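You operate a simulated robot arm through the tools that you are given. There is no shell and no other tool. Be economical: measure what you need, move in short steps, check, and stop when the job is done.

Carry out the task below with a simulated robot arm. There is one attempt and no reset: what you move stays moved.

TASK
Wipe both dust streaks off the top of the drawer unit.
Fine: wood block into the open box, push the box back under the peg shelf; put the sponge back. What is to be rubbed or washed off counts as gone when no trace of it is left.
Where things are to end (x, y in the base frame): open box within 90 mm of [690, 0].
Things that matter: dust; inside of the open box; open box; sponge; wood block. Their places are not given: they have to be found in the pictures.

Only the result counts: the job must be done as asked and must still hold three seconds after the hand-in. Knocking over, shifting, dropping, spilling or breaking anything else fails it.

THE ROBOT
A 6-joint arm with a two-finger parallel gripper, fixed in place. Base frame: the origin is at the foot of the arm, x ahead of it, y to its left, z up. Readings come in mm, degrees, newtons and seconds.
With the tool pointing down near the work surface it reaches from about 320 to 700 mm from the base axis. Its first joint turns from -166.0 to 166.0 degrees. Payload 4.1 kg.
Tool frame: the origin (TCP) lies between the finger pads and is the grasp point; the fingertips stand 23 mm ahead of it; z points along the fingers, y is the line along which they close. The gripper opens to 94 mm. The fingers are 38 mm wide and 10 mm thick; the gripper's body (54 by 96 mm) begins 39 mm behind the TCP.
Orientation is told as [roll, pitch, yaw] about the base's x, y, z axes, in that order, counted from this pose: with the fingers straight down and closing along the base's y, the tool's x points along the base's -x, its y along +y and its z along -z.

THE INTERFACE
- The arm moves only by the tool drive_tool. Its argument "deltas" is a list of rows, each a list of 7 numbers: the shift along the base's x, y, z in units of 150 mm (1.0 is 150 mm), then the turn, a rotation vector about the base's x, y, z in units of 60 degrees (1.0 is 60 degrees), then the gripper command, from -1 (shut) to 1 (fully open), values between in proportion. In form: [[tx, ty, tz, rx, ry, rz, hand], ...]. A call has 1 to 10 rows; each row is the pose to reach, as a shift and turn from the pose commanded when the call began. A call with a number of a shift or a turn outside -1 to 1 is refused whole. Rows are played at 5 a second. More than 50 mm and 8.6 degrees between two rows, or a gripper value outside its range, and nothing of the call is played. A pose out of reach is approached as far as the arm can. The call stops where the force on the tool passes 40 N (or 10 N more than at its start, if that is more) or the arm is blocked; 0.2 s more then pass. Each finger travels about 45 mm/s and halts on what it meets, pressing with about 38 N; the grip force reading is that of the motor and also rises with nothing between the fingers. The clock runs only during rows and for 0.2 s after the last one: add rows that repeat a pose to give the fingers time. It gives the time, the measured TCP pose, the force on the tool (base axes), the opening and the grip force at its end, in the units of the frame above (readings bear some noise), with the torque about the TCP (base axes, N m) and any sound that the robot's microphone picked up.
- Cameras (640 x 400 px; columns grow to the right, rows downward): "scene" is fixed at [400.1, 651.6, 1400.7]; the picture's right is [-0.98, -0.21, 0.00], its down [-0.16, 0.71, -0.68] and it looks along [0.15, -0.67, -0.73] (base axes); focal length 331 px, centre (320, 200). "wrist" rides on the gripper at [86, 16, -74] in the tool frame; the picture's right is [-0.18, 0.98, 0.00], its down [-0.58, -0.11, -0.81] and it looks along [-0.79, -0.15, 0.59] (tool axes); focal length 243 px, centre (320, 200).
- camera(camera): a new picture of that camera. It takes no simulated time.
- raise_lower(by): slides the trunk up (or, below 0, down) by that many mm; the arm rides with it, the base frame stays. It gives what a move gives, with no picture.
- point_at(camera, pixels): for up to 12 pixels [column, row] of the newest picture of that camera ("zoom" is the newest enlarged one), the place [x, y, z] in the base frame of the surface seen there, good to about 2 mm. It takes no simulated time.
- inspect(camera, box): a new picture of the part [left, top, right, bottom] of that camera's present view, enlarged. It takes no simulated time.
- sign_off(): hands the job in; it is judged then, once.

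Work in short steps. Measure before you move; look again where a grasp or a placing could have gone wrong, and mend it. You have 80 turns and 54 pictures in all, those below and enlarged ones among them. Open the gripper and draw the arm clear of the work before you hand the job in, unless the task says otherwise; then end with one line.

The tools are called as name(argument=value, ...) on one line, values as JSON. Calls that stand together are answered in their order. drive_tool: Moves the arm, as the interface text tells. Its arguments: {"type":"object","properties":{"deltas":{"type":"array","items":{"type":"array","items":{"type":"number"}}}},"required":["deltas"]} The other tools are called the same way: raise_lower (by) slides the trunk up or down; camera (camera) takes a picture; point_at (camera, pixels) gives the place of the surface under pixels of a picture; inspect (camera, box) takes an enlarged picture of a part of a camera's view; sign_off () hands the job in.

At the start:

```text
clock: 0.0
position: [337.8, 299.6, 1090.5]
ee_rot: [0.1, 0.0, 0.1]
force: [0.2, 0.4, -0.6]
torque: [0.01, 0.01, 0.01]
finger_gap: 94.1
grip_force: 0.0
trunk travel left (down, up): [-525.0, 65.0]
```

scene: 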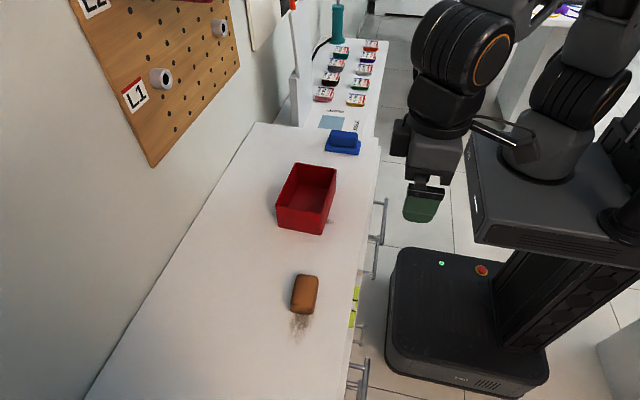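
wrist: 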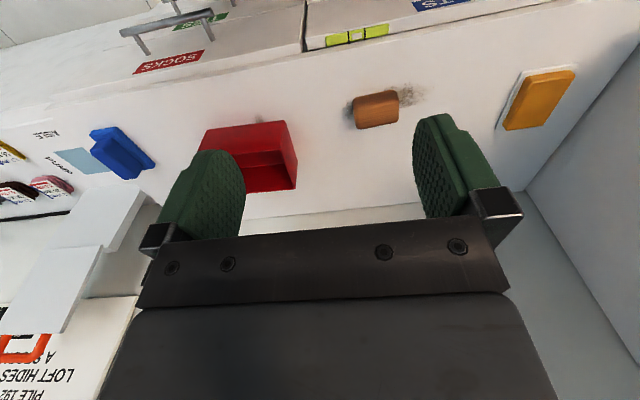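

I see the red box at about (307,198), the brown block at (304,294) with dust near it, a blue item at (343,142), and an orange item in the wrist view. I'll enlarge both views to identify them.

inspect(camera="scene", box=[220, 110, 400, 230])

inspect(camera="scene", box=[200, 230, 440, 400])

inspect(camera="wrist", box=[0, 40, 640, 240])

point_at(camera="wrist", pixels=[[115, 145], [120, 165], [376, 108], [410, 95], [540, 98], [505, 110], [240, 150], [270, 175], [300, 150], [200, 135], [284, 121], [350, 190]])

point_at(camera="scene", pixels=[[300, 325], [305, 285], [296, 309], [316, 308], [343, 137], [343, 152], [312, 185], [278, 203], [323, 233], [336, 169], [295, 164], [330, 222]])

```text
3.33 times, centred on (310, 170) of scene
```

zoom: 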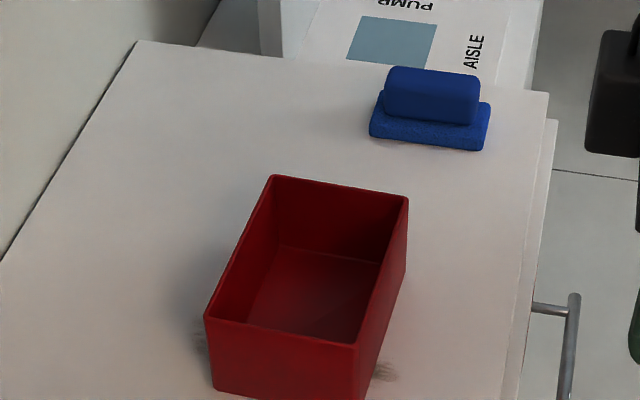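

```text
2.35 times, centred on (320, 315) of scene
```

zoom: 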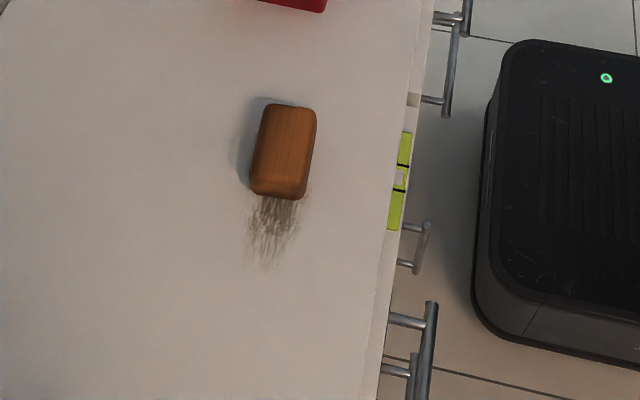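

```text
1.00 times, centred on (320, 140) of wrist
```

zoom: 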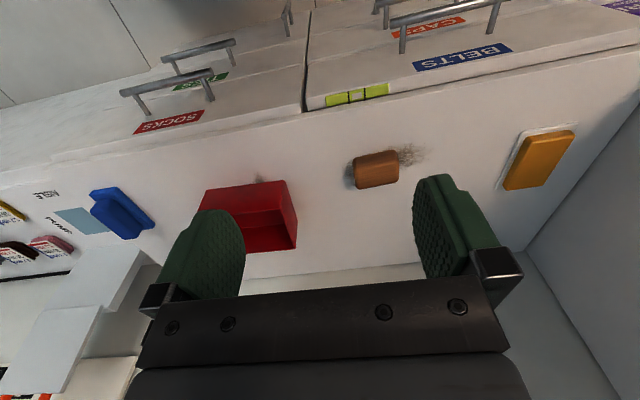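

```text
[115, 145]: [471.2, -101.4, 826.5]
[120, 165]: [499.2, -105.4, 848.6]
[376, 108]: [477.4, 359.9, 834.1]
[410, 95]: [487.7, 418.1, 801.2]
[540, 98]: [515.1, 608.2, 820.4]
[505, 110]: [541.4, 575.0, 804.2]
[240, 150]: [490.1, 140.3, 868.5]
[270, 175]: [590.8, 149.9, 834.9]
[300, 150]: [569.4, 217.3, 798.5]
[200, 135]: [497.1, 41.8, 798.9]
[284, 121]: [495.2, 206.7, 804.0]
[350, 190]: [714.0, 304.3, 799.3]
```

```text
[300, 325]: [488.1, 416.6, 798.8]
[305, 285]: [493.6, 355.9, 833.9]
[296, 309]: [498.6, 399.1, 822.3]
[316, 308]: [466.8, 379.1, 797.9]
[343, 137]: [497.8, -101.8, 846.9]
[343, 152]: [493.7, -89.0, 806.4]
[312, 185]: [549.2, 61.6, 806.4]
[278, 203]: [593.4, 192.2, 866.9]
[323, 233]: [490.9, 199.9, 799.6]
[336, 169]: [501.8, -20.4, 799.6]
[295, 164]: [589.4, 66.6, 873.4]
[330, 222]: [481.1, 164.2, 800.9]
```

The blue item is a two-tier pad at about (495,-100). The orange one at about (520,600) lies on a white dish. Dust shows beside the block and by the box's front corner. Next I measure the shelf-like white pieces in the wrist view and enlarge the orange item.

inspect(camera="wrist", box=[480, 50, 600, 150])

inspect(camera="wrist", box=[0, 110, 200, 370])

point_at(camera="wrist", pixels=[[90, 225], [135, 200], [60, 290], [100, 310], [80, 250], [20, 250], [120, 300], [310, 215], [20, 340], [110, 370], [550, 190], [150, 215]])

point_at(camera="scene", pixels=[[290, 75], [297, 30], [295, 110], [152, 165], [135, 96], [240, 70], [160, 78], [220, 28], [250, 125], [375, 145], [90, 398], [345, 398]])

```text
4.00 times, centred on (540, 100) of wrist
```

zoom: 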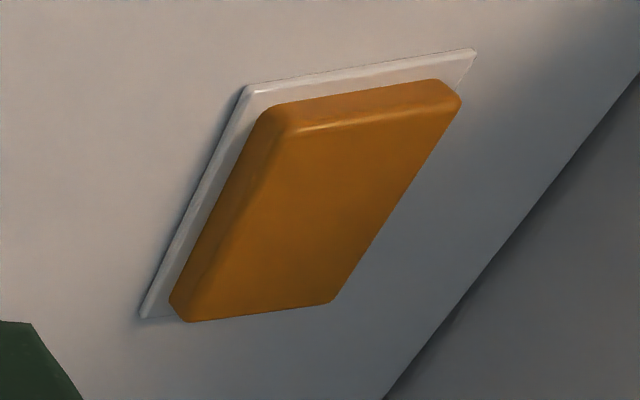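

```text
1.54 times, centred on (100, 240) of wrist
```

zoom: 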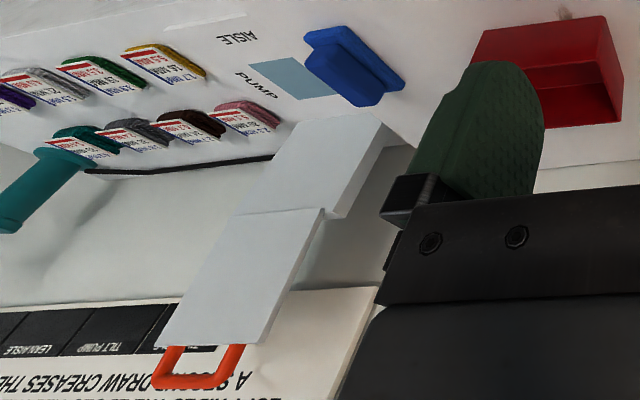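

```text
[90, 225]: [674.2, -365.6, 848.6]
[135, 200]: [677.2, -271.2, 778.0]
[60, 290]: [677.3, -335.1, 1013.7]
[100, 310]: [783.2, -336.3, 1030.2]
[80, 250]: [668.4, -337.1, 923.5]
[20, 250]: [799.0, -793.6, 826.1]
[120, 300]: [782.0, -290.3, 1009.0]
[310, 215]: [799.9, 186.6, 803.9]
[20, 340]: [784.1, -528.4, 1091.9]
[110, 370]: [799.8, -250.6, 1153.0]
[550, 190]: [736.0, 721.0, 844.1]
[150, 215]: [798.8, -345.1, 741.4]
```

```text
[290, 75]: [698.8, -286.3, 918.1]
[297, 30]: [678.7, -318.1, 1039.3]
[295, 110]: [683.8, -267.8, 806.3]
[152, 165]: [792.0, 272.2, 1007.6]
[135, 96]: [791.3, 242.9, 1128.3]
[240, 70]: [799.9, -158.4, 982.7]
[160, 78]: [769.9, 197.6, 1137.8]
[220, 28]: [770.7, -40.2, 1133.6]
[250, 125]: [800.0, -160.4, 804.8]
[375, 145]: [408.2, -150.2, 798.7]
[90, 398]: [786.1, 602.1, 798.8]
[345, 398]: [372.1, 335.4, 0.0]
```

No low shelf is in the way: the pegboard starts at about z 980 and x 790. I'll zoom on the blue item, then on the box and block corners for measuring.

inspect(camera="scene", box=[319, 122, 367, 160])

inspect(camera="scene", box=[260, 150, 356, 240])

```text
10.53 times, centred on (343, 141) of scene
```

zoom: 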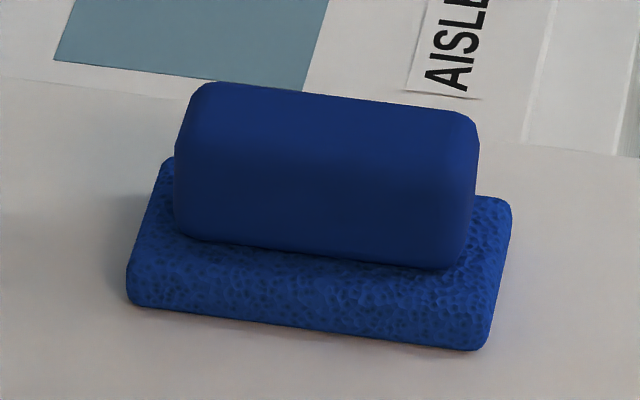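

```text
4.44 times, centred on (308, 195) of scene
```

zoom: 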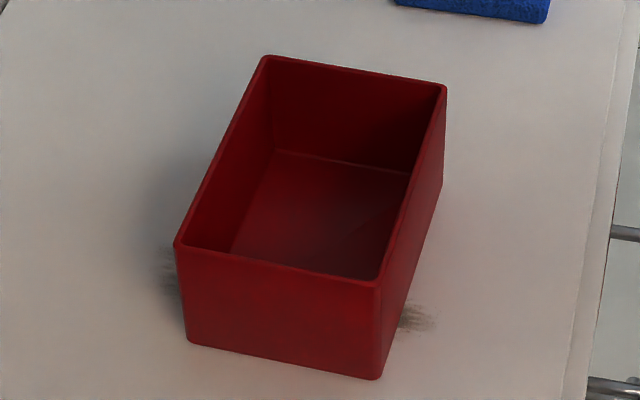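

The blue item is a porous sponge with a grip block on top, so it is the sponge. I measure the box rim corners, inner floor and dust from the current zoom.

point_at(camera="zoom", pixels=[[266, 57], [443, 86], [379, 283], [178, 243], [382, 378], [190, 341], [320, 210], [310, 258], [420, 318], [165, 275], [441, 180], [268, 75]])

inspect(camera="scene", box=[270, 260, 350, 350])

```text
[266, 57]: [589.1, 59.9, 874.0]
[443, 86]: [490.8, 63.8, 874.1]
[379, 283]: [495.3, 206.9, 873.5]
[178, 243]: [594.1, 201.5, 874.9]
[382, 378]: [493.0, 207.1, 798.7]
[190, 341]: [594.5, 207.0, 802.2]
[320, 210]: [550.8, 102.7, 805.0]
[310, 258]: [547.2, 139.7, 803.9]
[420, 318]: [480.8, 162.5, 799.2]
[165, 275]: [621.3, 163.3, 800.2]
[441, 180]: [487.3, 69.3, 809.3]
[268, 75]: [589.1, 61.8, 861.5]
```

```text
4.44 times, centred on (310, 305) of scene
```

zoom: 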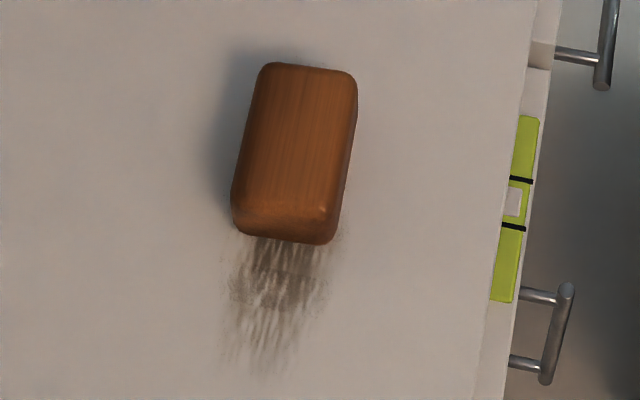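

Box spans x 490–595, y 60–207, rim at z 874. Now I measure the block top and the dust extent next to it.

point_at(camera="zoom", pixels=[[272, 70], [348, 78], [324, 212], [240, 200], [300, 140], [235, 232], [328, 243], [260, 375], [215, 340], [335, 290], [345, 235], [280, 360]])

drive_tool(deltas=[[0.2, 0.1, -0.3, 0, 0, 0, 1], [0.5, 0.25, -0.55, 0, 0, 0, 1], [0.8, 0.38, -0.8, 0, 0, 0, 1], [0.95, 0.4, -0.95, 0, 0, 0, 1]])

```text
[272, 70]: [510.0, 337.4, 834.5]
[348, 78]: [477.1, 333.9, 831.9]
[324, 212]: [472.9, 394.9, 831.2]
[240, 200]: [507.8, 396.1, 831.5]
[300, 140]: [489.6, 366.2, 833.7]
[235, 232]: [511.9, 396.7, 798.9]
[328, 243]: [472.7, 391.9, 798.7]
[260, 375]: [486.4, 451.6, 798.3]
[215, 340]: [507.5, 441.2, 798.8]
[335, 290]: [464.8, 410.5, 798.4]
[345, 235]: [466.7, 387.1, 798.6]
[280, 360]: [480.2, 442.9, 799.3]
```

```text
refused: row 1 steps farther than a row can; nothing moved
```

The block spans x 472–511, y 334–397, top z 834, so a grip along y with no turn will fit. That move was refused because a step was over 50 mm, so I use smaller steps.

drive_tool(deltas=[[0.19, 0.08, -0.19, 0, 0, 0, 1], [0.38, 0.16, -0.38, 0, 0, 0, 1], [0.57, 0.24, -0.57, 0, 0, 0, 1], [0.76, 0.33, -0.76, 0, 0, 0, 1], [0.95, 0.42, -0.93, 0, 0, 0, 1]])

```text
clock: 1.2
position: [481.7, 361.2, 950.3]
ee_rot: [0.0, 0.0, 0.0]
force: [0.4, -0.2, 0.2]
torque: [0.01, 0.0, -0.03]
finger_gap: 94.0
grip_force: 0.0
trunk travel left (down, up): [-525.0, 65.0]
```

Now I go down to grip height at TCP z≈827, with the fingertips at about 804.

drive_tool(deltas=[[0.06, 0.03, -0.28, 0, 0, 0, 1], [0.06, 0.03, -0.55, 0, 0, 0, 1], [0.06, 0.03, -0.7, 0, 0, 0, 1], [0.06, 0.03, -0.82, 0, 0, 0, 1], [0.06, 0.03, -0.82, 0, 0, 0, 1]])

```text
clock: 2.4
position: [490.9, 365.4, 828.7]
ee_rot: [-0.1, 0.1, 0.0]
force: [0.9, 1.1, 0.6]
torque: [-0.03, 0.0, 0.02]
finger_gap: 94.1
grip_force: 0.0
trunk travel left (down, up): [-525.0, 65.0]
```

Pose is as planned, so I close on the block and lift it slightly to test the grip.

drive_tool(deltas=[[0, 0, 0, 0, 0, 0, -0.2], [0, 0, 0, 0, 0, 0, -0.2], [0, 0, 0, 0, 0, 0, -0.2], [0, 0, 0, 0, 0, 0, -0.2], [0, 0, 0.2, 0, 0, 0, -0.2], [0, 0, 0.5, 0, 0, 0, -0.2], [0, 0, 0.75, 0, 0, 0, -0.2], [0, 0, 0.9, 0, 0, 0, -0.2]])

camera(camera="scene")

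```text
clock: 4.2
position: [489.0, 368.9, 963.9]
ee_rot: [0.0, 0.0, 0.0]
force: [0.2, 0.0, -0.2]
torque: [-0.01, 0.04, 0.03]
finger_gap: 69.3
grip_force: 37.8
trunk travel left (down, up): [-525.0, 65.0]
```

```text
43 pictures are left
```

scene: 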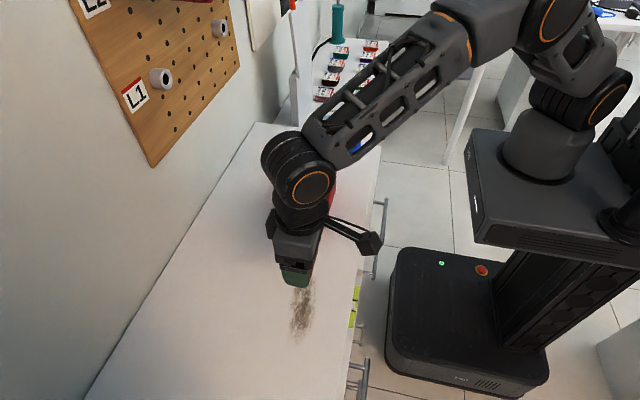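

The block is held (gap 69 mm) and dust streak 1 is fully exposed around (302,311). I measure the streak and move toward the box.

point_at(camera="scene", pixels=[[298, 342], [294, 325], [312, 285], [316, 295], [303, 310], [308, 330], [290, 335]])

drive_tool(deltas=[[0.08, -0.3, 0, 0, 0, 0, -0.2], [0.16, -0.6, 0, 0, 0, 0, -0.2], [0.25, -0.9, 0, 0, 0, 0, -0.2], [0.28, -1, 0, 0, 0, 0, -0.2]])

drive_tool(deltas=[[0.03, -0.2, 0, 0, 0, 0, -0.2], [0.06, -0.4, 0, 0, 0, 0, -0.2], [0.06, -0.56, 0, 0, 0, 0, -0.2], [0.06, -0.56, 0, 0, 0, 0, -0.2]])

```text
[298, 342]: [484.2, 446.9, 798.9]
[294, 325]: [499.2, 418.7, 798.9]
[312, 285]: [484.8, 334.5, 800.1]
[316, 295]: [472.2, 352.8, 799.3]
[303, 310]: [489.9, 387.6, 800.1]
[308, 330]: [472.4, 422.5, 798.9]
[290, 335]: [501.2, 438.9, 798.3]
```

```text
clock: 5.2
position: [530.4, 216.8, 964.1]
ee_rot: [-0.1, 0.0, -0.1]
force: [0.2, 0.4, 0.0]
torque: [0.03, -0.01, 0.01]
finger_gap: 69.0
grip_force: 37.9
trunk travel left (down, up): [-525.0, 65.0]
```

```text
clock: 6.2
position: [540.1, 131.5, 963.1]
ee_rot: [0.0, 0.0, -0.1]
force: [0.2, -0.1, -1.0]
torque: [0.04, 0.03, 0.03]
finger_gap: 69.2
grip_force: 38.2
trunk travel left (down, up): [-525.0, 65.0]
```

Above the box centre at (540,132). I lower the block to just over the box floor, open and rise.

drive_tool(deltas=[[0, 0, -0.3, 0, 0, 0, -0.2], [0, 0, -0.6, 0, 0, 0, -0.2], [0, 0, -0.75, 0, 0, 0, -0.2], [0, 0, -0.84, 0, 0, 0, -0.2], [0, 0, -0.84, 0, 0, 0, -0.2]])

drive_tool(deltas=[[0, 0, 0, 0, 0, 0, 0.9], [0, 0, 0, 0, 0, 0, 0.9], [0, 0, 0, 0, 0, 0, 0.9], [0, 0, 0.3, 0, 0, 0, 0.9], [0, 0, 0.6, 0, 0, 0, 0.9], [0, 0, 0.9, 0, 0, 0, 0.9]])

camera(camera="wrist")

```text
clock: 7.4
position: [540.7, 133.2, 837.2]
ee_rot: [0.1, -0.1, 0.0]
force: [-0.9, 0.6, -0.5]
torque: [0.0, -0.01, -0.02]
finger_gap: 69.1
grip_force: 38.5
trunk travel left (down, up): [-525.0, 65.0]
```

```text
clock: 8.8
position: [539.5, 132.2, 972.2]
ee_rot: [-0.1, 0.0, 0.1]
force: [-0.3, 0.3, -0.2]
torque: [0.0, -0.01, -0.01]
finger_gap: 89.1
grip_force: 0.1
trunk travel left (down, up): [-525.0, 65.0]
```

```text
42 pictures are left
```

wrist: 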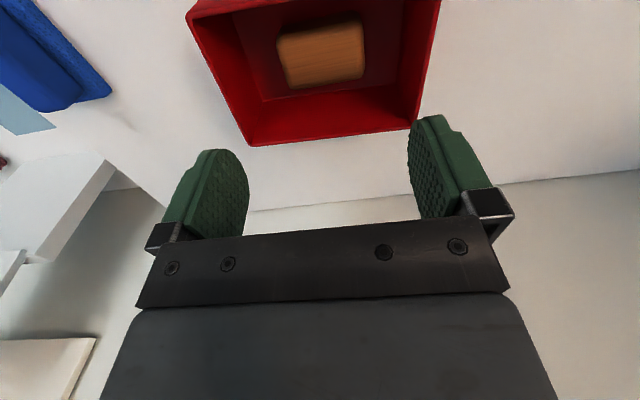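

The block sits inside the box. Now I'll straddle the box's +y end wall (y≈204) with the fingers half open and the tips above the block's top, so I can slide the box.

drive_tool(deltas=[[0.01, 0.25, 0, 0, 0, 0, 0], [0.02, 0.47, 0, 0, 0, 0, 0], [0.02, 0.47, -0.15, 0, 0, 0, 0], [0.02, 0.47, -0.3, 0, 0, 0, 0], [0.02, 0.47, -0.3, 0, 0, 0, 0]])

camera(camera="scene")

```text
clock: 10.0
position: [544.8, 203.1, 925.4]
ee_rot: [0.0, 0.1, 0.0]
force: [0.4, 0.0, 0.1]
torque: [0.02, 0.01, 0.0]
finger_gap: 47.2
grip_force: 0.1
trunk travel left (down, up): [-525.0, 65.0]
```

```text
41 pictures are left
```

scene: 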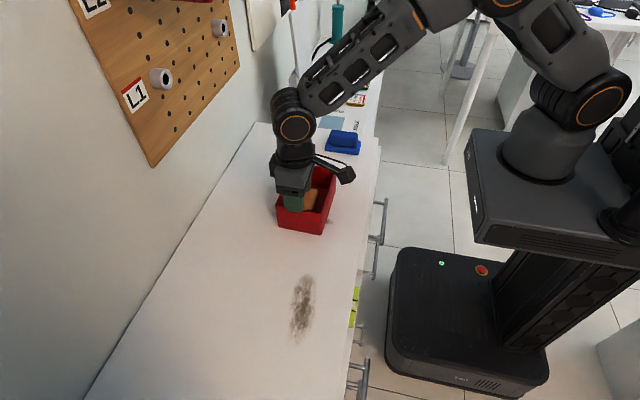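

Position at the wall looks right. I go down to z≈862 and close on the wall.

drive_tool(deltas=[[0, 0, -0.2, 0, 0, 0, 0], [0, 0, -0.42, 0, 0, 0, 0], [0, 0, -0.42, 0, 0, 0, 0], [0, 0, -0.42, 0, 0, 0, -1], [0, 0, -0.42, 0, 0, 0, -1], [0, 0, -0.42, 0, 0, 0, -1], [0, 0, -0.42, 0, 0, 0, -1]])

```text
clock: 11.6
position: [543.6, 202.4, 864.7]
ee_rot: [0.0, 0.0, 0.1]
force: [0.2, -0.2, 0.4]
torque: [0.04, -0.01, 0.04]
finger_gap: 3.5
grip_force: 38.1
trunk travel left (down, up): [-525.0, 65.0]
```

The wall is gripped (gap 3.5 mm). I slide the box along +x first.

drive_tool(deltas=[[0.1, 0, 0, 0, 0, 0, -1], [0.2, 0, 0, 0, 0, 0, -1], [0.3, 0, 0, 0, 0, 0, -1], [0.4, 0, 0, 0, 0, 0, -1], [0.5, 0, 0, 0, 0, 0, -1], [0.6, 0, 0, 0, 0, 0, -1], [0.7, 0, 0, 0, 0, 0, -1], [0.74, 0, 0, 0, 0, 0, -1]])

camera(camera="scene")

```text
clock: 13.4
position: [654.0, 203.0, 863.4]
ee_rot: [0.0, 0.0, 0.0]
force: [-0.8, 0.5, -0.5]
torque: [0.09, 0.0, 0.01]
finger_gap: 3.6
grip_force: 37.9
trunk travel left (down, up): [-525.0, 65.0]
```

```text
40 pictures are left
```

scene: 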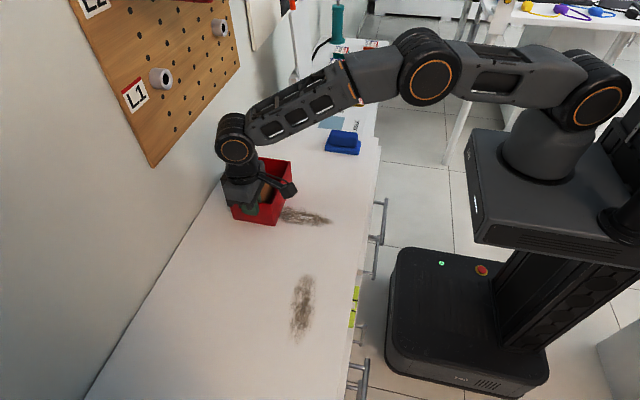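

Box slid cleanly, and streak 2 shows at (305,217). Now I slide −y by 130 mm to bring the box centre near (655,0).

drive_tool(deltas=[[0, -0.1, 0, 0, 0, 0, -1], [0, -0.2, 0, 0, 0, 0, -1], [0, -0.3, 0, 0, 0, 0, -1], [0, -0.4, 0, 0, 0, 0, -1], [0, -0.5, 0, 0, 0, 0, -1], [0, -0.6, 0, 0, 0, 0, -1], [0.03, -0.7, 0, 0, 0, 0, -1], [0.07, -0.8, 0, 0, 0, 0, -1], [0.1, -0.87, 0, 0, 0, 0, -1]])

camera(camera="scene")

```text
clock: 15.4
position: [668.7, 72.1, 864.1]
ee_rot: [0.0, 0.1, 0.0]
force: [0.7, -0.3, -0.4]
torque: [0.14, -0.01, 0.0]
finger_gap: 3.6
grip_force: 38.1
trunk travel left (down, up): [-525.0, 65.0]
```

```text
39 pictures are left
```

scene: 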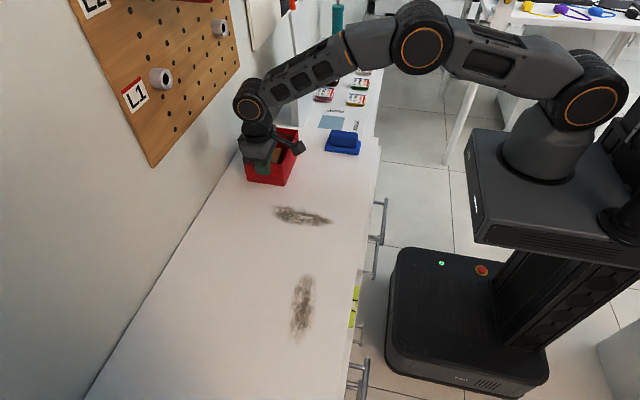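

Box is in place. I release the wall with a modest opening, rise straight up and begin drawing back.

drive_tool(deltas=[[0, 0, 0, 0, 0, 0, -0.4], [0, 0, 0, 0, 0, 0, -0.4], [0, 0, 0.3, 0, 0, 0, -0.4], [0, 0, 0.6, 0, 0, 0, -0.4], [-0.2, -0.2, 0.7, 0, 0, 0, -0.4], [-0.4, -0.4, 0.7, 0, 0, 0, 0], [-0.6, -0.6, 0.7, 0, 0, 0, 0.6], [-0.8, -0.8, 0.7, 0, 0, 0, 0.9], [-1, -0.9, 0.7, 0, 0, 0, 1]])

drive_tool(deltas=[[-0.25, -0.05, 0, 0, 0, 0, 1], [-0.5, -0.1, 0, 0, 0, 0, 1], [-0.75, -0.15, 0, 0, 0, 0, 1], [-0.9, -0.2, 0, 0, 0, 0, 1]])

camera(camera="wrist")

camera(camera="scene")

```text
clock: 17.4
position: [519.0, -61.4, 969.0]
ee_rot: [-0.1, -0.1, 0.0]
force: [-0.6, -0.4, -0.1]
torque: [0.0, -0.03, 0.0]
finger_gap: 93.9
grip_force: 0.0
trunk travel left (down, up): [-525.0, 65.0]
```

```text
clock: 18.4
position: [383.6, -92.3, 968.9]
ee_rot: [-0.1, -0.1, 0.0]
force: [0.2, -0.9, 0.1]
torque: [0.0, -0.01, 0.02]
finger_gap: 94.1
grip_force: 0.0
trunk travel left (down, up): [-525.0, 65.0]
```

```text
38 pictures are left
```

wrist: 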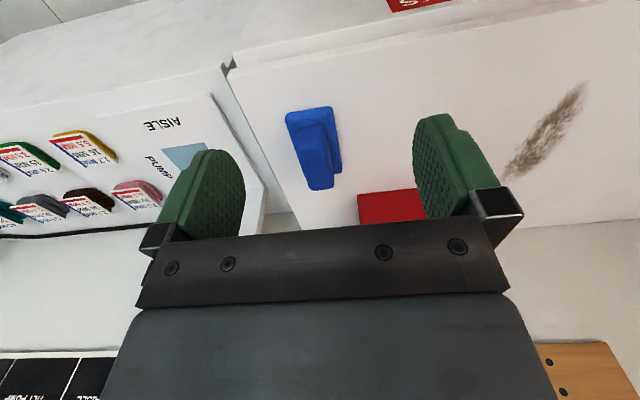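

```text
37 pictures are left
```

scene: 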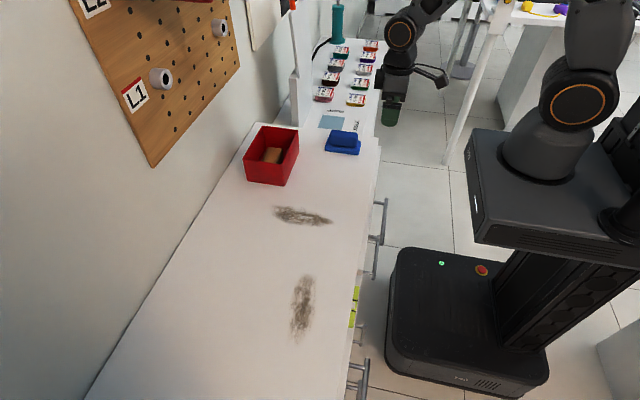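

Box, block, both streaks and the sponge are all in clear view. I zoom on the sponge and the streaks to measure them.

inspect(camera="wrist", box=[270, 90, 366, 200])

point_at(camera="scene", pixels=[[272, 210], [274, 218], [290, 206], [315, 211], [333, 222], [325, 226], [295, 223], [305, 276], [312, 277], [316, 295], [293, 300], [290, 340]])

point_at(camera="zoom", pixels=[[300, 150], [300, 300]])

inspect(camera="scene", box=[235, 115, 365, 235])

```text
3.64 times, centred on (318, 145) of wrist
```

zoom: 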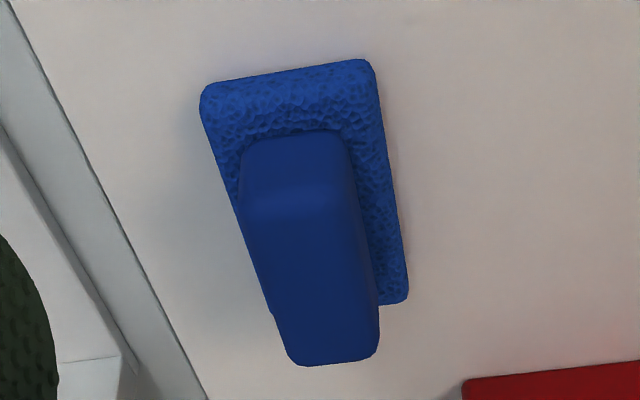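

```text
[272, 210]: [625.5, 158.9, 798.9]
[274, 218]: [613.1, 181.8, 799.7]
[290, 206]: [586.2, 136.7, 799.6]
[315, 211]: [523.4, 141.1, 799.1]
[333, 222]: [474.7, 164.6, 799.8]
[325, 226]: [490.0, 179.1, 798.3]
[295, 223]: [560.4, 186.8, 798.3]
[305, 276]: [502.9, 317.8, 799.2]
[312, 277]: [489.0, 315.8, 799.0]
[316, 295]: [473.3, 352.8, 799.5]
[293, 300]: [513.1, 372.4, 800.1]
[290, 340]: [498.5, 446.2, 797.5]
```

```text
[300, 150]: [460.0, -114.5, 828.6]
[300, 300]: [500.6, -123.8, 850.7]
```

```text
3.33 times, centred on (300, 175) of scene
```

zoom: 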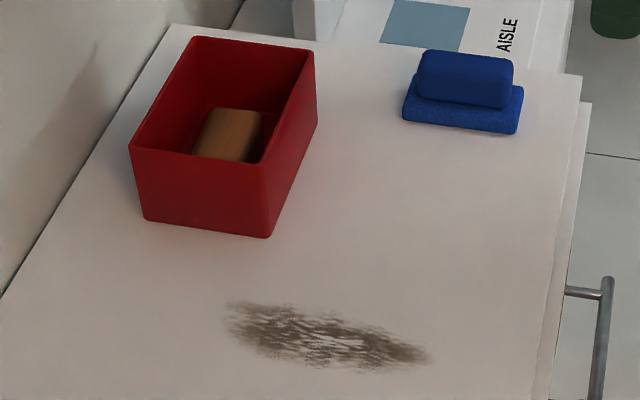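

I take the sponge's corners from the wrist picture for the grasp pose.

point_at(camera="wrist", pixels=[[286.5, 117.5], [331, 108.7], [340.2, 171], [299.5, 150], [325.5, 148], [311, 187], [332.2, 186], [313, 170], [298, 130], [323, 128], [305, 138], [328.5, 160]])

point_at(camera="zoom", pixels=[[405, 117], [516, 133], [521, 90], [418, 96], [505, 108], [425, 55], [510, 62], [420, 62], [405, 100]])

```text
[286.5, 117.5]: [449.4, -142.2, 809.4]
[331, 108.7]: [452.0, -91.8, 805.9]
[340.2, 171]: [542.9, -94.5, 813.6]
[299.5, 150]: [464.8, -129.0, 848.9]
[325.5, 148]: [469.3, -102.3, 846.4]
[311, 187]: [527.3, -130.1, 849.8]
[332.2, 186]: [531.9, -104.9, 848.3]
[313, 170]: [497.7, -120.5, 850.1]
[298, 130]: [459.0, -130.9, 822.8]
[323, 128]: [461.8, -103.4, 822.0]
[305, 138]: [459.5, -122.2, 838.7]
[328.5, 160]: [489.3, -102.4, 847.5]
```

```text
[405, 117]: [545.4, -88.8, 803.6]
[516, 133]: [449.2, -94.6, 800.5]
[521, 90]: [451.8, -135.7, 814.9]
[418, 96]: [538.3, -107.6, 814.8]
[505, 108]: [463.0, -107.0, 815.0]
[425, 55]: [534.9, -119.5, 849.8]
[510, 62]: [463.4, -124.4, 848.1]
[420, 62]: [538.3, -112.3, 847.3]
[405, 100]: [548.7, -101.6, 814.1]
```

Sponge: base x 447–548, y −145…−90; handle y −134…−101, z 816–850; centre about (498,−118). I move over it and lower to TCP z≈843 so the tips stay above the base.

drive_tool(deltas=[[0.25, -0.06, 0, 0, 0, 0, 1], [0.5, -0.12, 0, 0, 0, 0, 1], [0.76, -0.17, 0, 0, 0, 0, 1], [0.76, -0.17, -0.3, 0, 0, 0, 1], [0.76, -0.17, -0.6, 0, 0, 0, 1], [0.76, -0.17, -0.76, 0, 0, 0, 1], [0.76, -0.17, -0.84, 0, 0, 0, 1], [0.76, -0.17, -0.84, 0, 0, 0, 1]])

camera(camera="scene")

```text
clock: 20.2
position: [498.9, -117.5, 841.6]
ee_rot: [0.0, -0.1, -0.1]
force: [-0.2, 0.7, 0.9]
torque: [0.0, 0.03, -0.03]
finger_gap: 94.4
grip_force: 0.0
trunk travel left (down, up): [-525.0, 65.0]
```

```text
34 pictures are left
```

scene: 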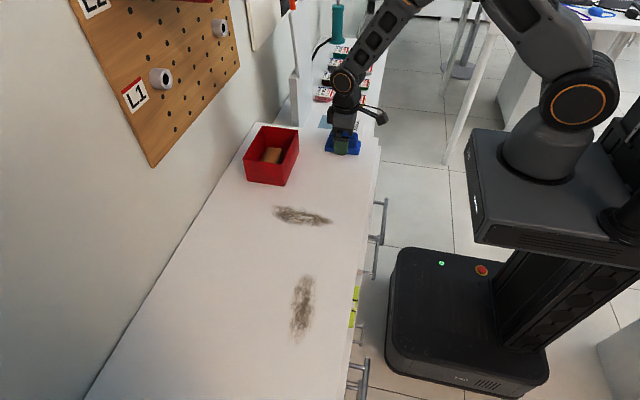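

I close on the handle and lift about 100 mm.

drive_tool(deltas=[[0, 0, 0, 0, 0, 0, -0.7], [0, 0, 0, 0, 0, 0, -0.7], [0, 0, 0, 0, 0, 0, -0.7], [0, 0, 0, 0, 0, 0, -0.7], [0, 0, 0, 0, 0, 0, -0.7], [0, 0, 0.2, 0, 0, 0, -0.7], [0, 0, 0.45, 0, 0, 0, -0.7], [0, 0, 0.67, 0, 0, 0, -0.7]])

drive_tool(deltas=[[0, 0.3, 0, 0, 0, 0, -0.7], [0, 0.6, 0, 0, 0, 0, -0.7], [0, 0.8, 0, 0, 0, 0, -0.7], [0, 1, 0, 0, 0, 0, -0.7]])

drive_tool(deltas=[[0.05, 0.3, -0.1, 0, 0, 0, -0.7], [0.1, 0.6, -0.2, 0, 0, 0, -0.7], [0.13, 0.8, -0.3, 0, 0, 0, -0.7]])

camera(camera="scene")

```text
clock: 22.0
position: [498.6, -116.6, 944.2]
ee_rot: [0.0, 0.0, 0.0]
force: [1.1, 0.3, -0.4]
torque: [-0.02, 0.0, -0.03]
finger_gap: 33.6
grip_force: 38.3
trunk travel left (down, up): [-525.0, 65.0]
```

```text
clock: 23.0
position: [498.2, 34.0, 945.5]
ee_rot: [-0.1, 0.0, 0.0]
force: [0.0, 0.0, -1.3]
torque: [-0.02, 0.01, 0.0]
finger_gap: 33.0
grip_force: 38.4
trunk travel left (down, up): [-525.0, 65.0]
```

```text
clock: 23.8
position: [517.7, 153.7, 899.8]
ee_rot: [0.1, 0.0, 0.0]
force: [-0.2, 0.1, 0.4]
torque: [0.0, -0.03, 0.0]
finger_gap: 33.3
grip_force: 37.8
trunk travel left (down, up): [-525.0, 65.0]
```

```text
33 pictures are left
```

scene: 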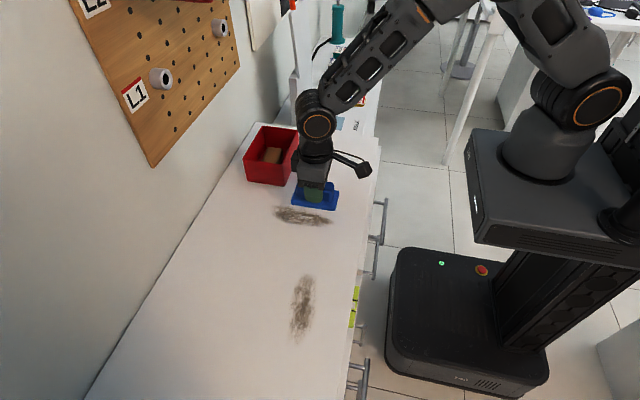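

The sponge is held. I lower it at (518,150) until light contact and read the force.

drive_tool(deltas=[[0, -0.02, -0.2, 0, 0, 0, -0.7], [0, -0.02, -0.33, 0, 0, 0, -0.7], [0, -0.02, -0.39, 0, 0, 0, -0.7], [0, -0.02, -0.41, 0, 0, 0, -0.7], [0, -0.02, -0.41, 0, 0, 0, -0.7]])

```text
clock: 25.1
position: [516.2, 150.2, 843.1]
ee_rot: [0.1, -0.3, 0.0]
force: [-10.6, -2.5, 22.8]
torque: [-0.11, 0.59, 0.04]
finger_gap: 33.3
grip_force: 38.1
trunk travel left (down, up): [-525.0, 65.0]
stopped in row 5: the force on the tool passed its limit (the readings are from after the stop); the commanded pose is now the measured one
```

Contact is at z≈843 with about 23 N, so I ease up about 1 mm and test a short stroke along x.

drive_tool(deltas=[[0, 0, 0.007, 0, 0, 0, -0.7], [0.1, 0, 0.007, 0, 0, 0, -0.7], [0.2, 0, 0.007, 0, 0, 0, -0.7], [0.3, 0, 0.007, 0, 0, 0, -0.7], [0.4, 0, 0.007, 0, 0, 0, -0.7], [0.5, 0, 0.007, 0, 0, 0, -0.7], [0.55, 0, 0.007, 0, 0, 0, -0.7]])

```text
clock: 26.7
position: [601.5, 150.1, 842.4]
ee_rot: [0.2, -0.3, -0.1]
force: [-6.7, -0.4, 10.2]
torque: [-0.02, -0.02, 0.0]
finger_gap: 33.1
grip_force: 38.1
trunk travel left (down, up): [-525.0, 65.0]
```

Contact of about 10 N holds through the stroke. I continue with passes back and forth at y≈150 and y≈172.

drive_tool(deltas=[[-0.1, 0, 0, 0, 0, 0, -0.7], [-0.2, 0, 0, 0, 0, 0, -0.7], [-0.3, 0, 0, 0, 0, 0, -0.7], [-0.4, 0, 0, 0, 0, 0, -0.7], [-0.5, 0, 0, 0, 0, 0, -0.7], [-0.6, 0, 0, 0, 0, 0, -0.7], [-0.7, 0, 0, 0, 0, 0, -0.7], [-0.7, 0.07, 0, 0, 0, 0, -0.7], [-0.7, 0.15, 0, 0, 0, 0, -0.7]])

drive_tool(deltas=[[0.1, 0, 0, 0, 0, 0, -0.7], [0.2, 0, 0, 0, 0, 0, -0.7], [0.3, 0, 0, 0, 0, 0, -0.7], [0.4, 0, 0, 0, 0, 0, -0.7], [0.5, 0, 0, 0, 0, 0, -0.7], [0.6, 0, 0, 0, 0, 0, -0.7], [0.7, 0, 0, 0, 0, 0, -0.7]])

drive_tool(deltas=[[-0.1, 0, 0, 0, 0, 0, -0.7], [-0.2, 0, 0, 0, 0, 0, -0.7], [-0.3, 0, 0, 0, 0, 0, -0.7], [-0.4, 0, 0, 0, 0, 0, -0.7], [-0.5, 0, 0, 0, 0, 0, -0.7], [-0.6, 0, 0, 0, 0, 0, -0.7], [-0.7, 0, 0, 0, 0, 0, -0.7], [-0.7, 0.2, 0.1, 0, 0, 0, -0.7], [-0.7, 0.5, 0.15, 0, 0, 0, -0.7], [-0.7, 0.8, 0.15, 0, 0, 0, -0.7]])

camera(camera="scene")

```text
clock: 28.7
position: [494.5, 172.5, 842.0]
ee_rot: [0.1, -0.2, 0.1]
force: [-0.8, -11.7, 17.4]
torque: [-0.33, -0.52, -0.33]
finger_gap: 32.9
grip_force: 37.6
trunk travel left (down, up): [-525.0, 65.0]
```

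```text
clock: 30.3
position: [600.0, 170.7, 842.2]
ee_rot: [0.2, -0.4, -0.1]
force: [-12.2, 0.0, 16.3]
torque: [-0.05, 0.53, -0.06]
finger_gap: 33.1
grip_force: 38.3
trunk travel left (down, up): [-525.0, 65.0]
```

```text
clock: 32.5
position: [494.1, 292.3, 862.1]
ee_rot: [0.0, -0.2, -0.1]
force: [0.0, -1.4, -0.3]
torque: [0.02, 0.01, 0.0]
finger_gap: 33.3
grip_force: 38.1
trunk travel left (down, up): [-525.0, 65.0]
```

```text
32 pictures are left
```

scene: 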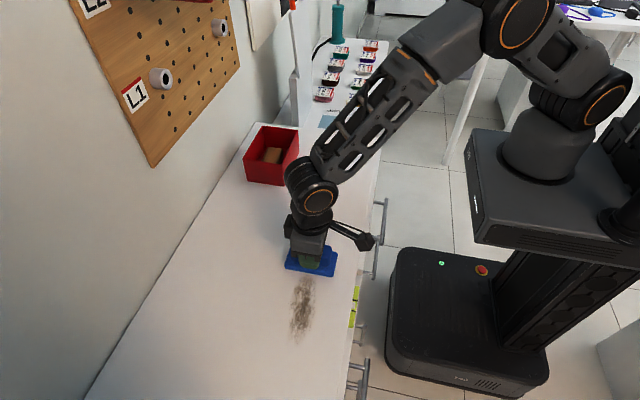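

Streak 2 looks gone where it's visible. I lower onto streak 1 and wipe along y from 310 to about 450.

drive_tool(deltas=[[0, 0, -0.08, 0, 0, 0, -0.7], [0, 0, -0.14, 0, 0, 0, -0.7], [0, 0.1, -0.15, 0, 0, 0, -0.7], [0, 0.2, -0.15, 0, 0, 0, -0.7], [0, 0.3, -0.15, 0, 0, 0, -0.7], [0, 0.4, -0.15, 0, 0, 0, -0.7], [0, 0.5, -0.15, 0, 0, 0, -0.7], [0, 0.6, -0.15, 0, 0, 0, -0.7], [0, 0.7, -0.15, 0, 0, 0, -0.7], [0, 0.8, -0.15, 0, 0, 0, -0.7]])

```text
clock: 34.7
position: [495.5, 409.5, 841.4]
ee_rot: [0.1, -0.3, -0.1]
force: [0.5, -12.8, 18.4]
torque: [-0.36, 0.03, 0.06]
finger_gap: 33.0
grip_force: 38.3
trunk travel left (down, up): [-525.0, 65.0]
```

Good contact. I carry on to y≈452 and then sweep back.

drive_tool(deltas=[[0, 0.1, 0, 0, 0, 0, -0.7], [0, 0.2, 0, 0, 0, 0, -0.7], [0, 0.3, 0, 0, 0, 0, -0.7], [0, 0.2, 0, 0, 0, 0, -0.7], [0, 0.1, 0, 0, 0, 0, -0.7], [0, 0, 0, 0, 0, 0, -0.7], [0, -0.1, 0, 0, 0, 0, -0.7], [0, -0.2, 0, 0, 0, 0, -0.7], [0, -0.3, 0, 0, 0, 0, -0.7], [0, -0.4, 0, 0, 0, 0, -0.7]])

drive_tool(deltas=[[0, -0.1, 0, 0, 0, 0, -0.7], [0, -0.2, 0, 0, 0, 0, -0.7], [0, -0.3, 0, 0, 0, 0, -0.7], [0, -0.35, 0, 0, 0, 0, -0.7], [0, -0.4, 0.1, 0, 0, 0, -0.7], [0, -0.6, 0.35, 0, 0, 0, -0.7], [0, -0.8, 0.6, 0, 0, 0, -0.7], [0, -1, 0.7, 0, 0, 0, -0.7]])

inspect(camera="scene", box=[230, 180, 390, 360])

```text
clock: 36.9
position: [496.3, 350.5, 843.2]
ee_rot: [0.0, -0.3, -0.1]
force: [0.7, 4.2, 10.0]
torque: [0.18, -0.52, 0.26]
finger_gap: 33.4
grip_force: 38.3
trunk travel left (down, up): [-525.0, 65.0]
```

```text
clock: 38.7
position: [498.9, 201.4, 948.2]
ee_rot: [0.2, -0.2, 0.0]
force: [0.8, -0.3, -1.3]
torque: [0.01, -0.01, -0.01]
finger_gap: 33.0
grip_force: 37.9
trunk travel left (down, up): [-525.0, 65.0]
```

```text
2.22 times, centred on (310, 270) of scene
```

zoom: 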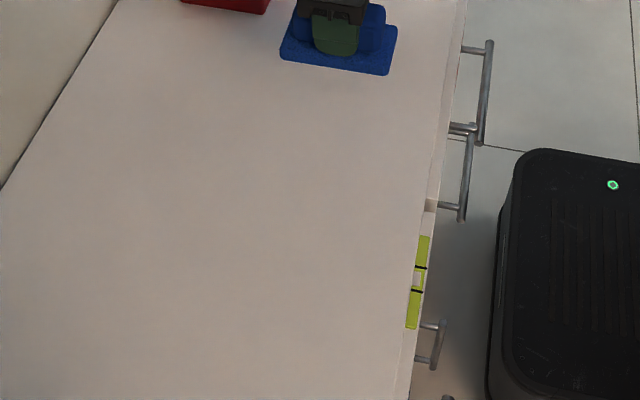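

Streak 1 is fully gone. I carry the sponge toward −y to uncover streak 2's area for a check.

drive_tool(deltas=[[0, -0.25, 0, 0, 0, 0, -0.7], [0, -0.5, 0, 0, 0, 0, -0.7], [0, -0.75, 0, 0, 0, 0, -0.7], [0, -1, 0, 0, 0, 0, -0.7]])

drive_tool(deltas=[[0, -0.25, 0, 0, 0, 0, -0.7], [0, -0.5, 0, 0, 0, 0, -0.7], [0, -0.75, 0, 0, 0, 0, -0.7], [0, -1, 0, 0, 0, 0, -0.7]])

inspect(camera="scene", box=[230, 110, 390, 240])

inspect(camera="scene", box=[260, 260, 360, 350])

```text
clock: 39.7
position: [496.0, 51.7, 946.5]
ee_rot: [0.0, -0.3, 0.0]
force: [0.1, 0.8, -0.6]
torque: [0.05, 0.01, -0.01]
finger_gap: 33.3
grip_force: 37.4
trunk travel left (down, up): [-525.0, 65.0]
```

```text
clock: 40.7
position: [495.2, -97.2, 947.3]
ee_rot: [0.1, -0.2, 0.1]
force: [-0.3, -0.9, -0.7]
torque: [-0.01, 0.0, 0.0]
finger_gap: 33.3
grip_force: 38.1
trunk travel left (down, up): [-525.0, 65.0]
```

```text
3.08 times, centred on (310, 175) of scene
```

zoom: 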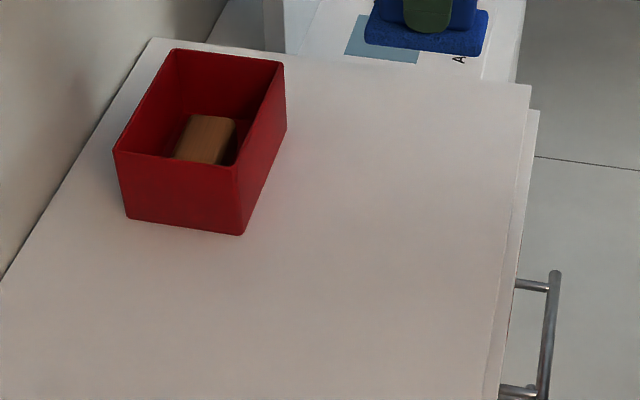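

```text
4.44 times, centred on (310, 305) of scene
```

zoom: 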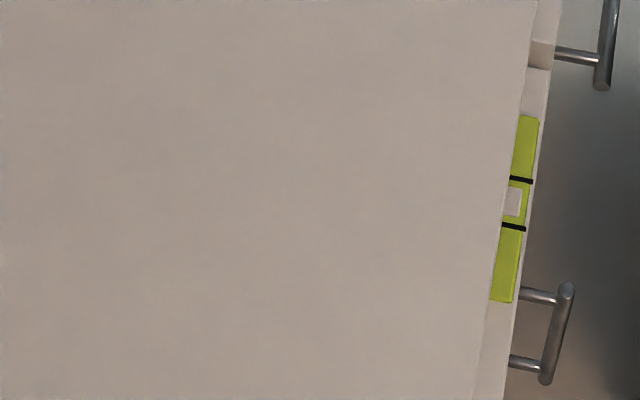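

Both streaks are gone. I put the sponge back at its original pose (499,−117.5), first down to just above the surface.

drive_tool(deltas=[[0.02, -0.135, 0, 0.0, 0.004, 0, -0.7], [0.02, -0.135, -0.3, 0, 0.004, 0, -0.7], [0.02, -0.135, -0.55, 0, 0.004, 0, -0.7], [0.02, -0.135, -0.64, 0, 0.004, 0, -0.7], [0.02, -0.135, -0.685, 0, 0.004, 0, -0.7], [0.02, -0.135, -0.685, 0, 0.004, 0, -0.7]])

```text
clock: 42.1
position: [497.6, -116.2, 843.1]
ee_rot: [0.1, 0.0, 0.0]
force: [0.4, -0.3, -1.9]
torque: [0.0, -0.02, -0.02]
finger_gap: 33.3
grip_force: 38.4
trunk travel left (down, up): [-525.0, 65.0]
```

The sponge is just off the surface. I lower 1 mm more, open, and rise clear.

drive_tool(deltas=[[0, 0, -0.008, 0, 0, 0, -0.7], [0, 0, -0.008, 0, 0, 0, 0.6], [0, 0, -0.008, 0, 0, 0, 0.6], [0, 0, -0.008, 0, 0, 0, 0.6], [0, 0, -0.008, 0, 0, 0, 0.6], [0, 0, 0.3, 0, 0, 0, 0.6], [0, 0, 0.6, 0, 0, 0, 0.6], [0, 0, 0.9, 0, 0, 0, 0.6]])

drive_tool(deltas=[[-0.25, 0, 0.1, 0, 0, 0, 1], [-0.5, 0, 0.2, 0, 0, 0, 1], [-0.75, 0, 0.3, 0, 0, 0, 1], [-0.9, 0, 0.4, 0, 0, 0, 1], [-0.9, 0, 0.4, 0, 0, 0, 1]])

camera(camera="scene")

inspect(camera="scene", box=[230, 110, 390, 240])

point_at(camera="scene", pixels=[[244, 161], [283, 185], [298, 128], [258, 126], [326, 151], [359, 155], [343, 139]])

```text
clock: 43.9
position: [500.8, -117.7, 980.7]
ee_rot: [0.2, 0.0, 0.0]
force: [-0.6, 0.2, -0.5]
torque: [-0.02, 0.0, 0.01]
finger_gap: 75.0
grip_force: 0.0
trunk travel left (down, up): [-525.0, 65.0]
```

```text
clock: 45.1
position: [362.5, -118.3, 1040.4]
ee_rot: [0.0, 0.0, -0.1]
force: [0.5, -0.4, -0.2]
torque: [0.01, -0.02, -0.01]
finger_gap: 93.8
grip_force: 0.1
trunk travel left (down, up): [-525.0, 65.0]
```

```text
28 pictures are left
```

scene: 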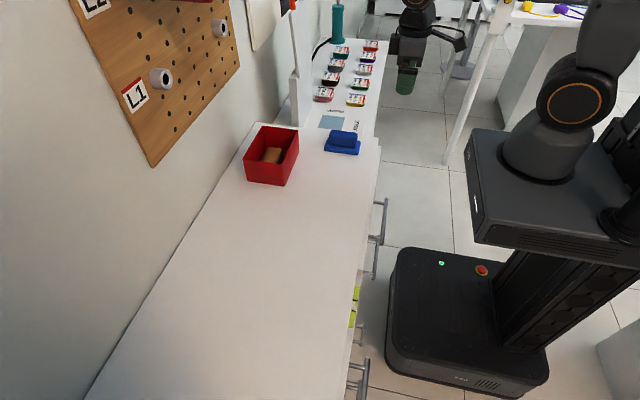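

```text
3.08 times, centred on (310, 175) of scene
```

zoom: 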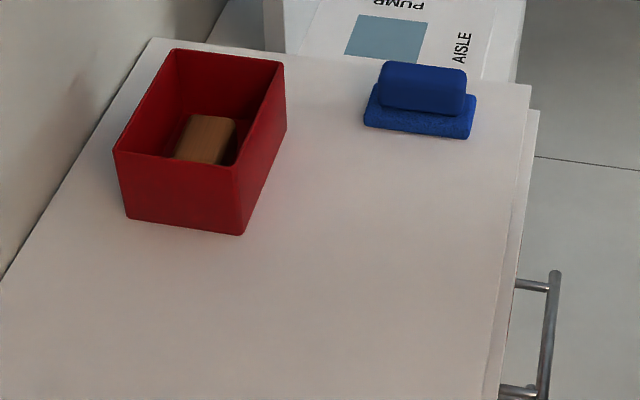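

```text
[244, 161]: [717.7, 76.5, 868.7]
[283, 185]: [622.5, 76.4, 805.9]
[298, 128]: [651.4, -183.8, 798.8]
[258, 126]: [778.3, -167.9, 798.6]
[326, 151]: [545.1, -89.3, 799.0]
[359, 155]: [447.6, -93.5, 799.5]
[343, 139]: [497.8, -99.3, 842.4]
```

Box centre is about (669,2) with the block inside, the sponge is back in its original footprint, no dust is visible, and the arm is clear. I hand the job in.

sign_off()

```text
The job is handed in.
```

Both dust streaks are wiped off, with no trace left in the final pictures. The wood block is in the open box, the box is back under the peg shelf at about (669, 2), and the sponge is back in its place.
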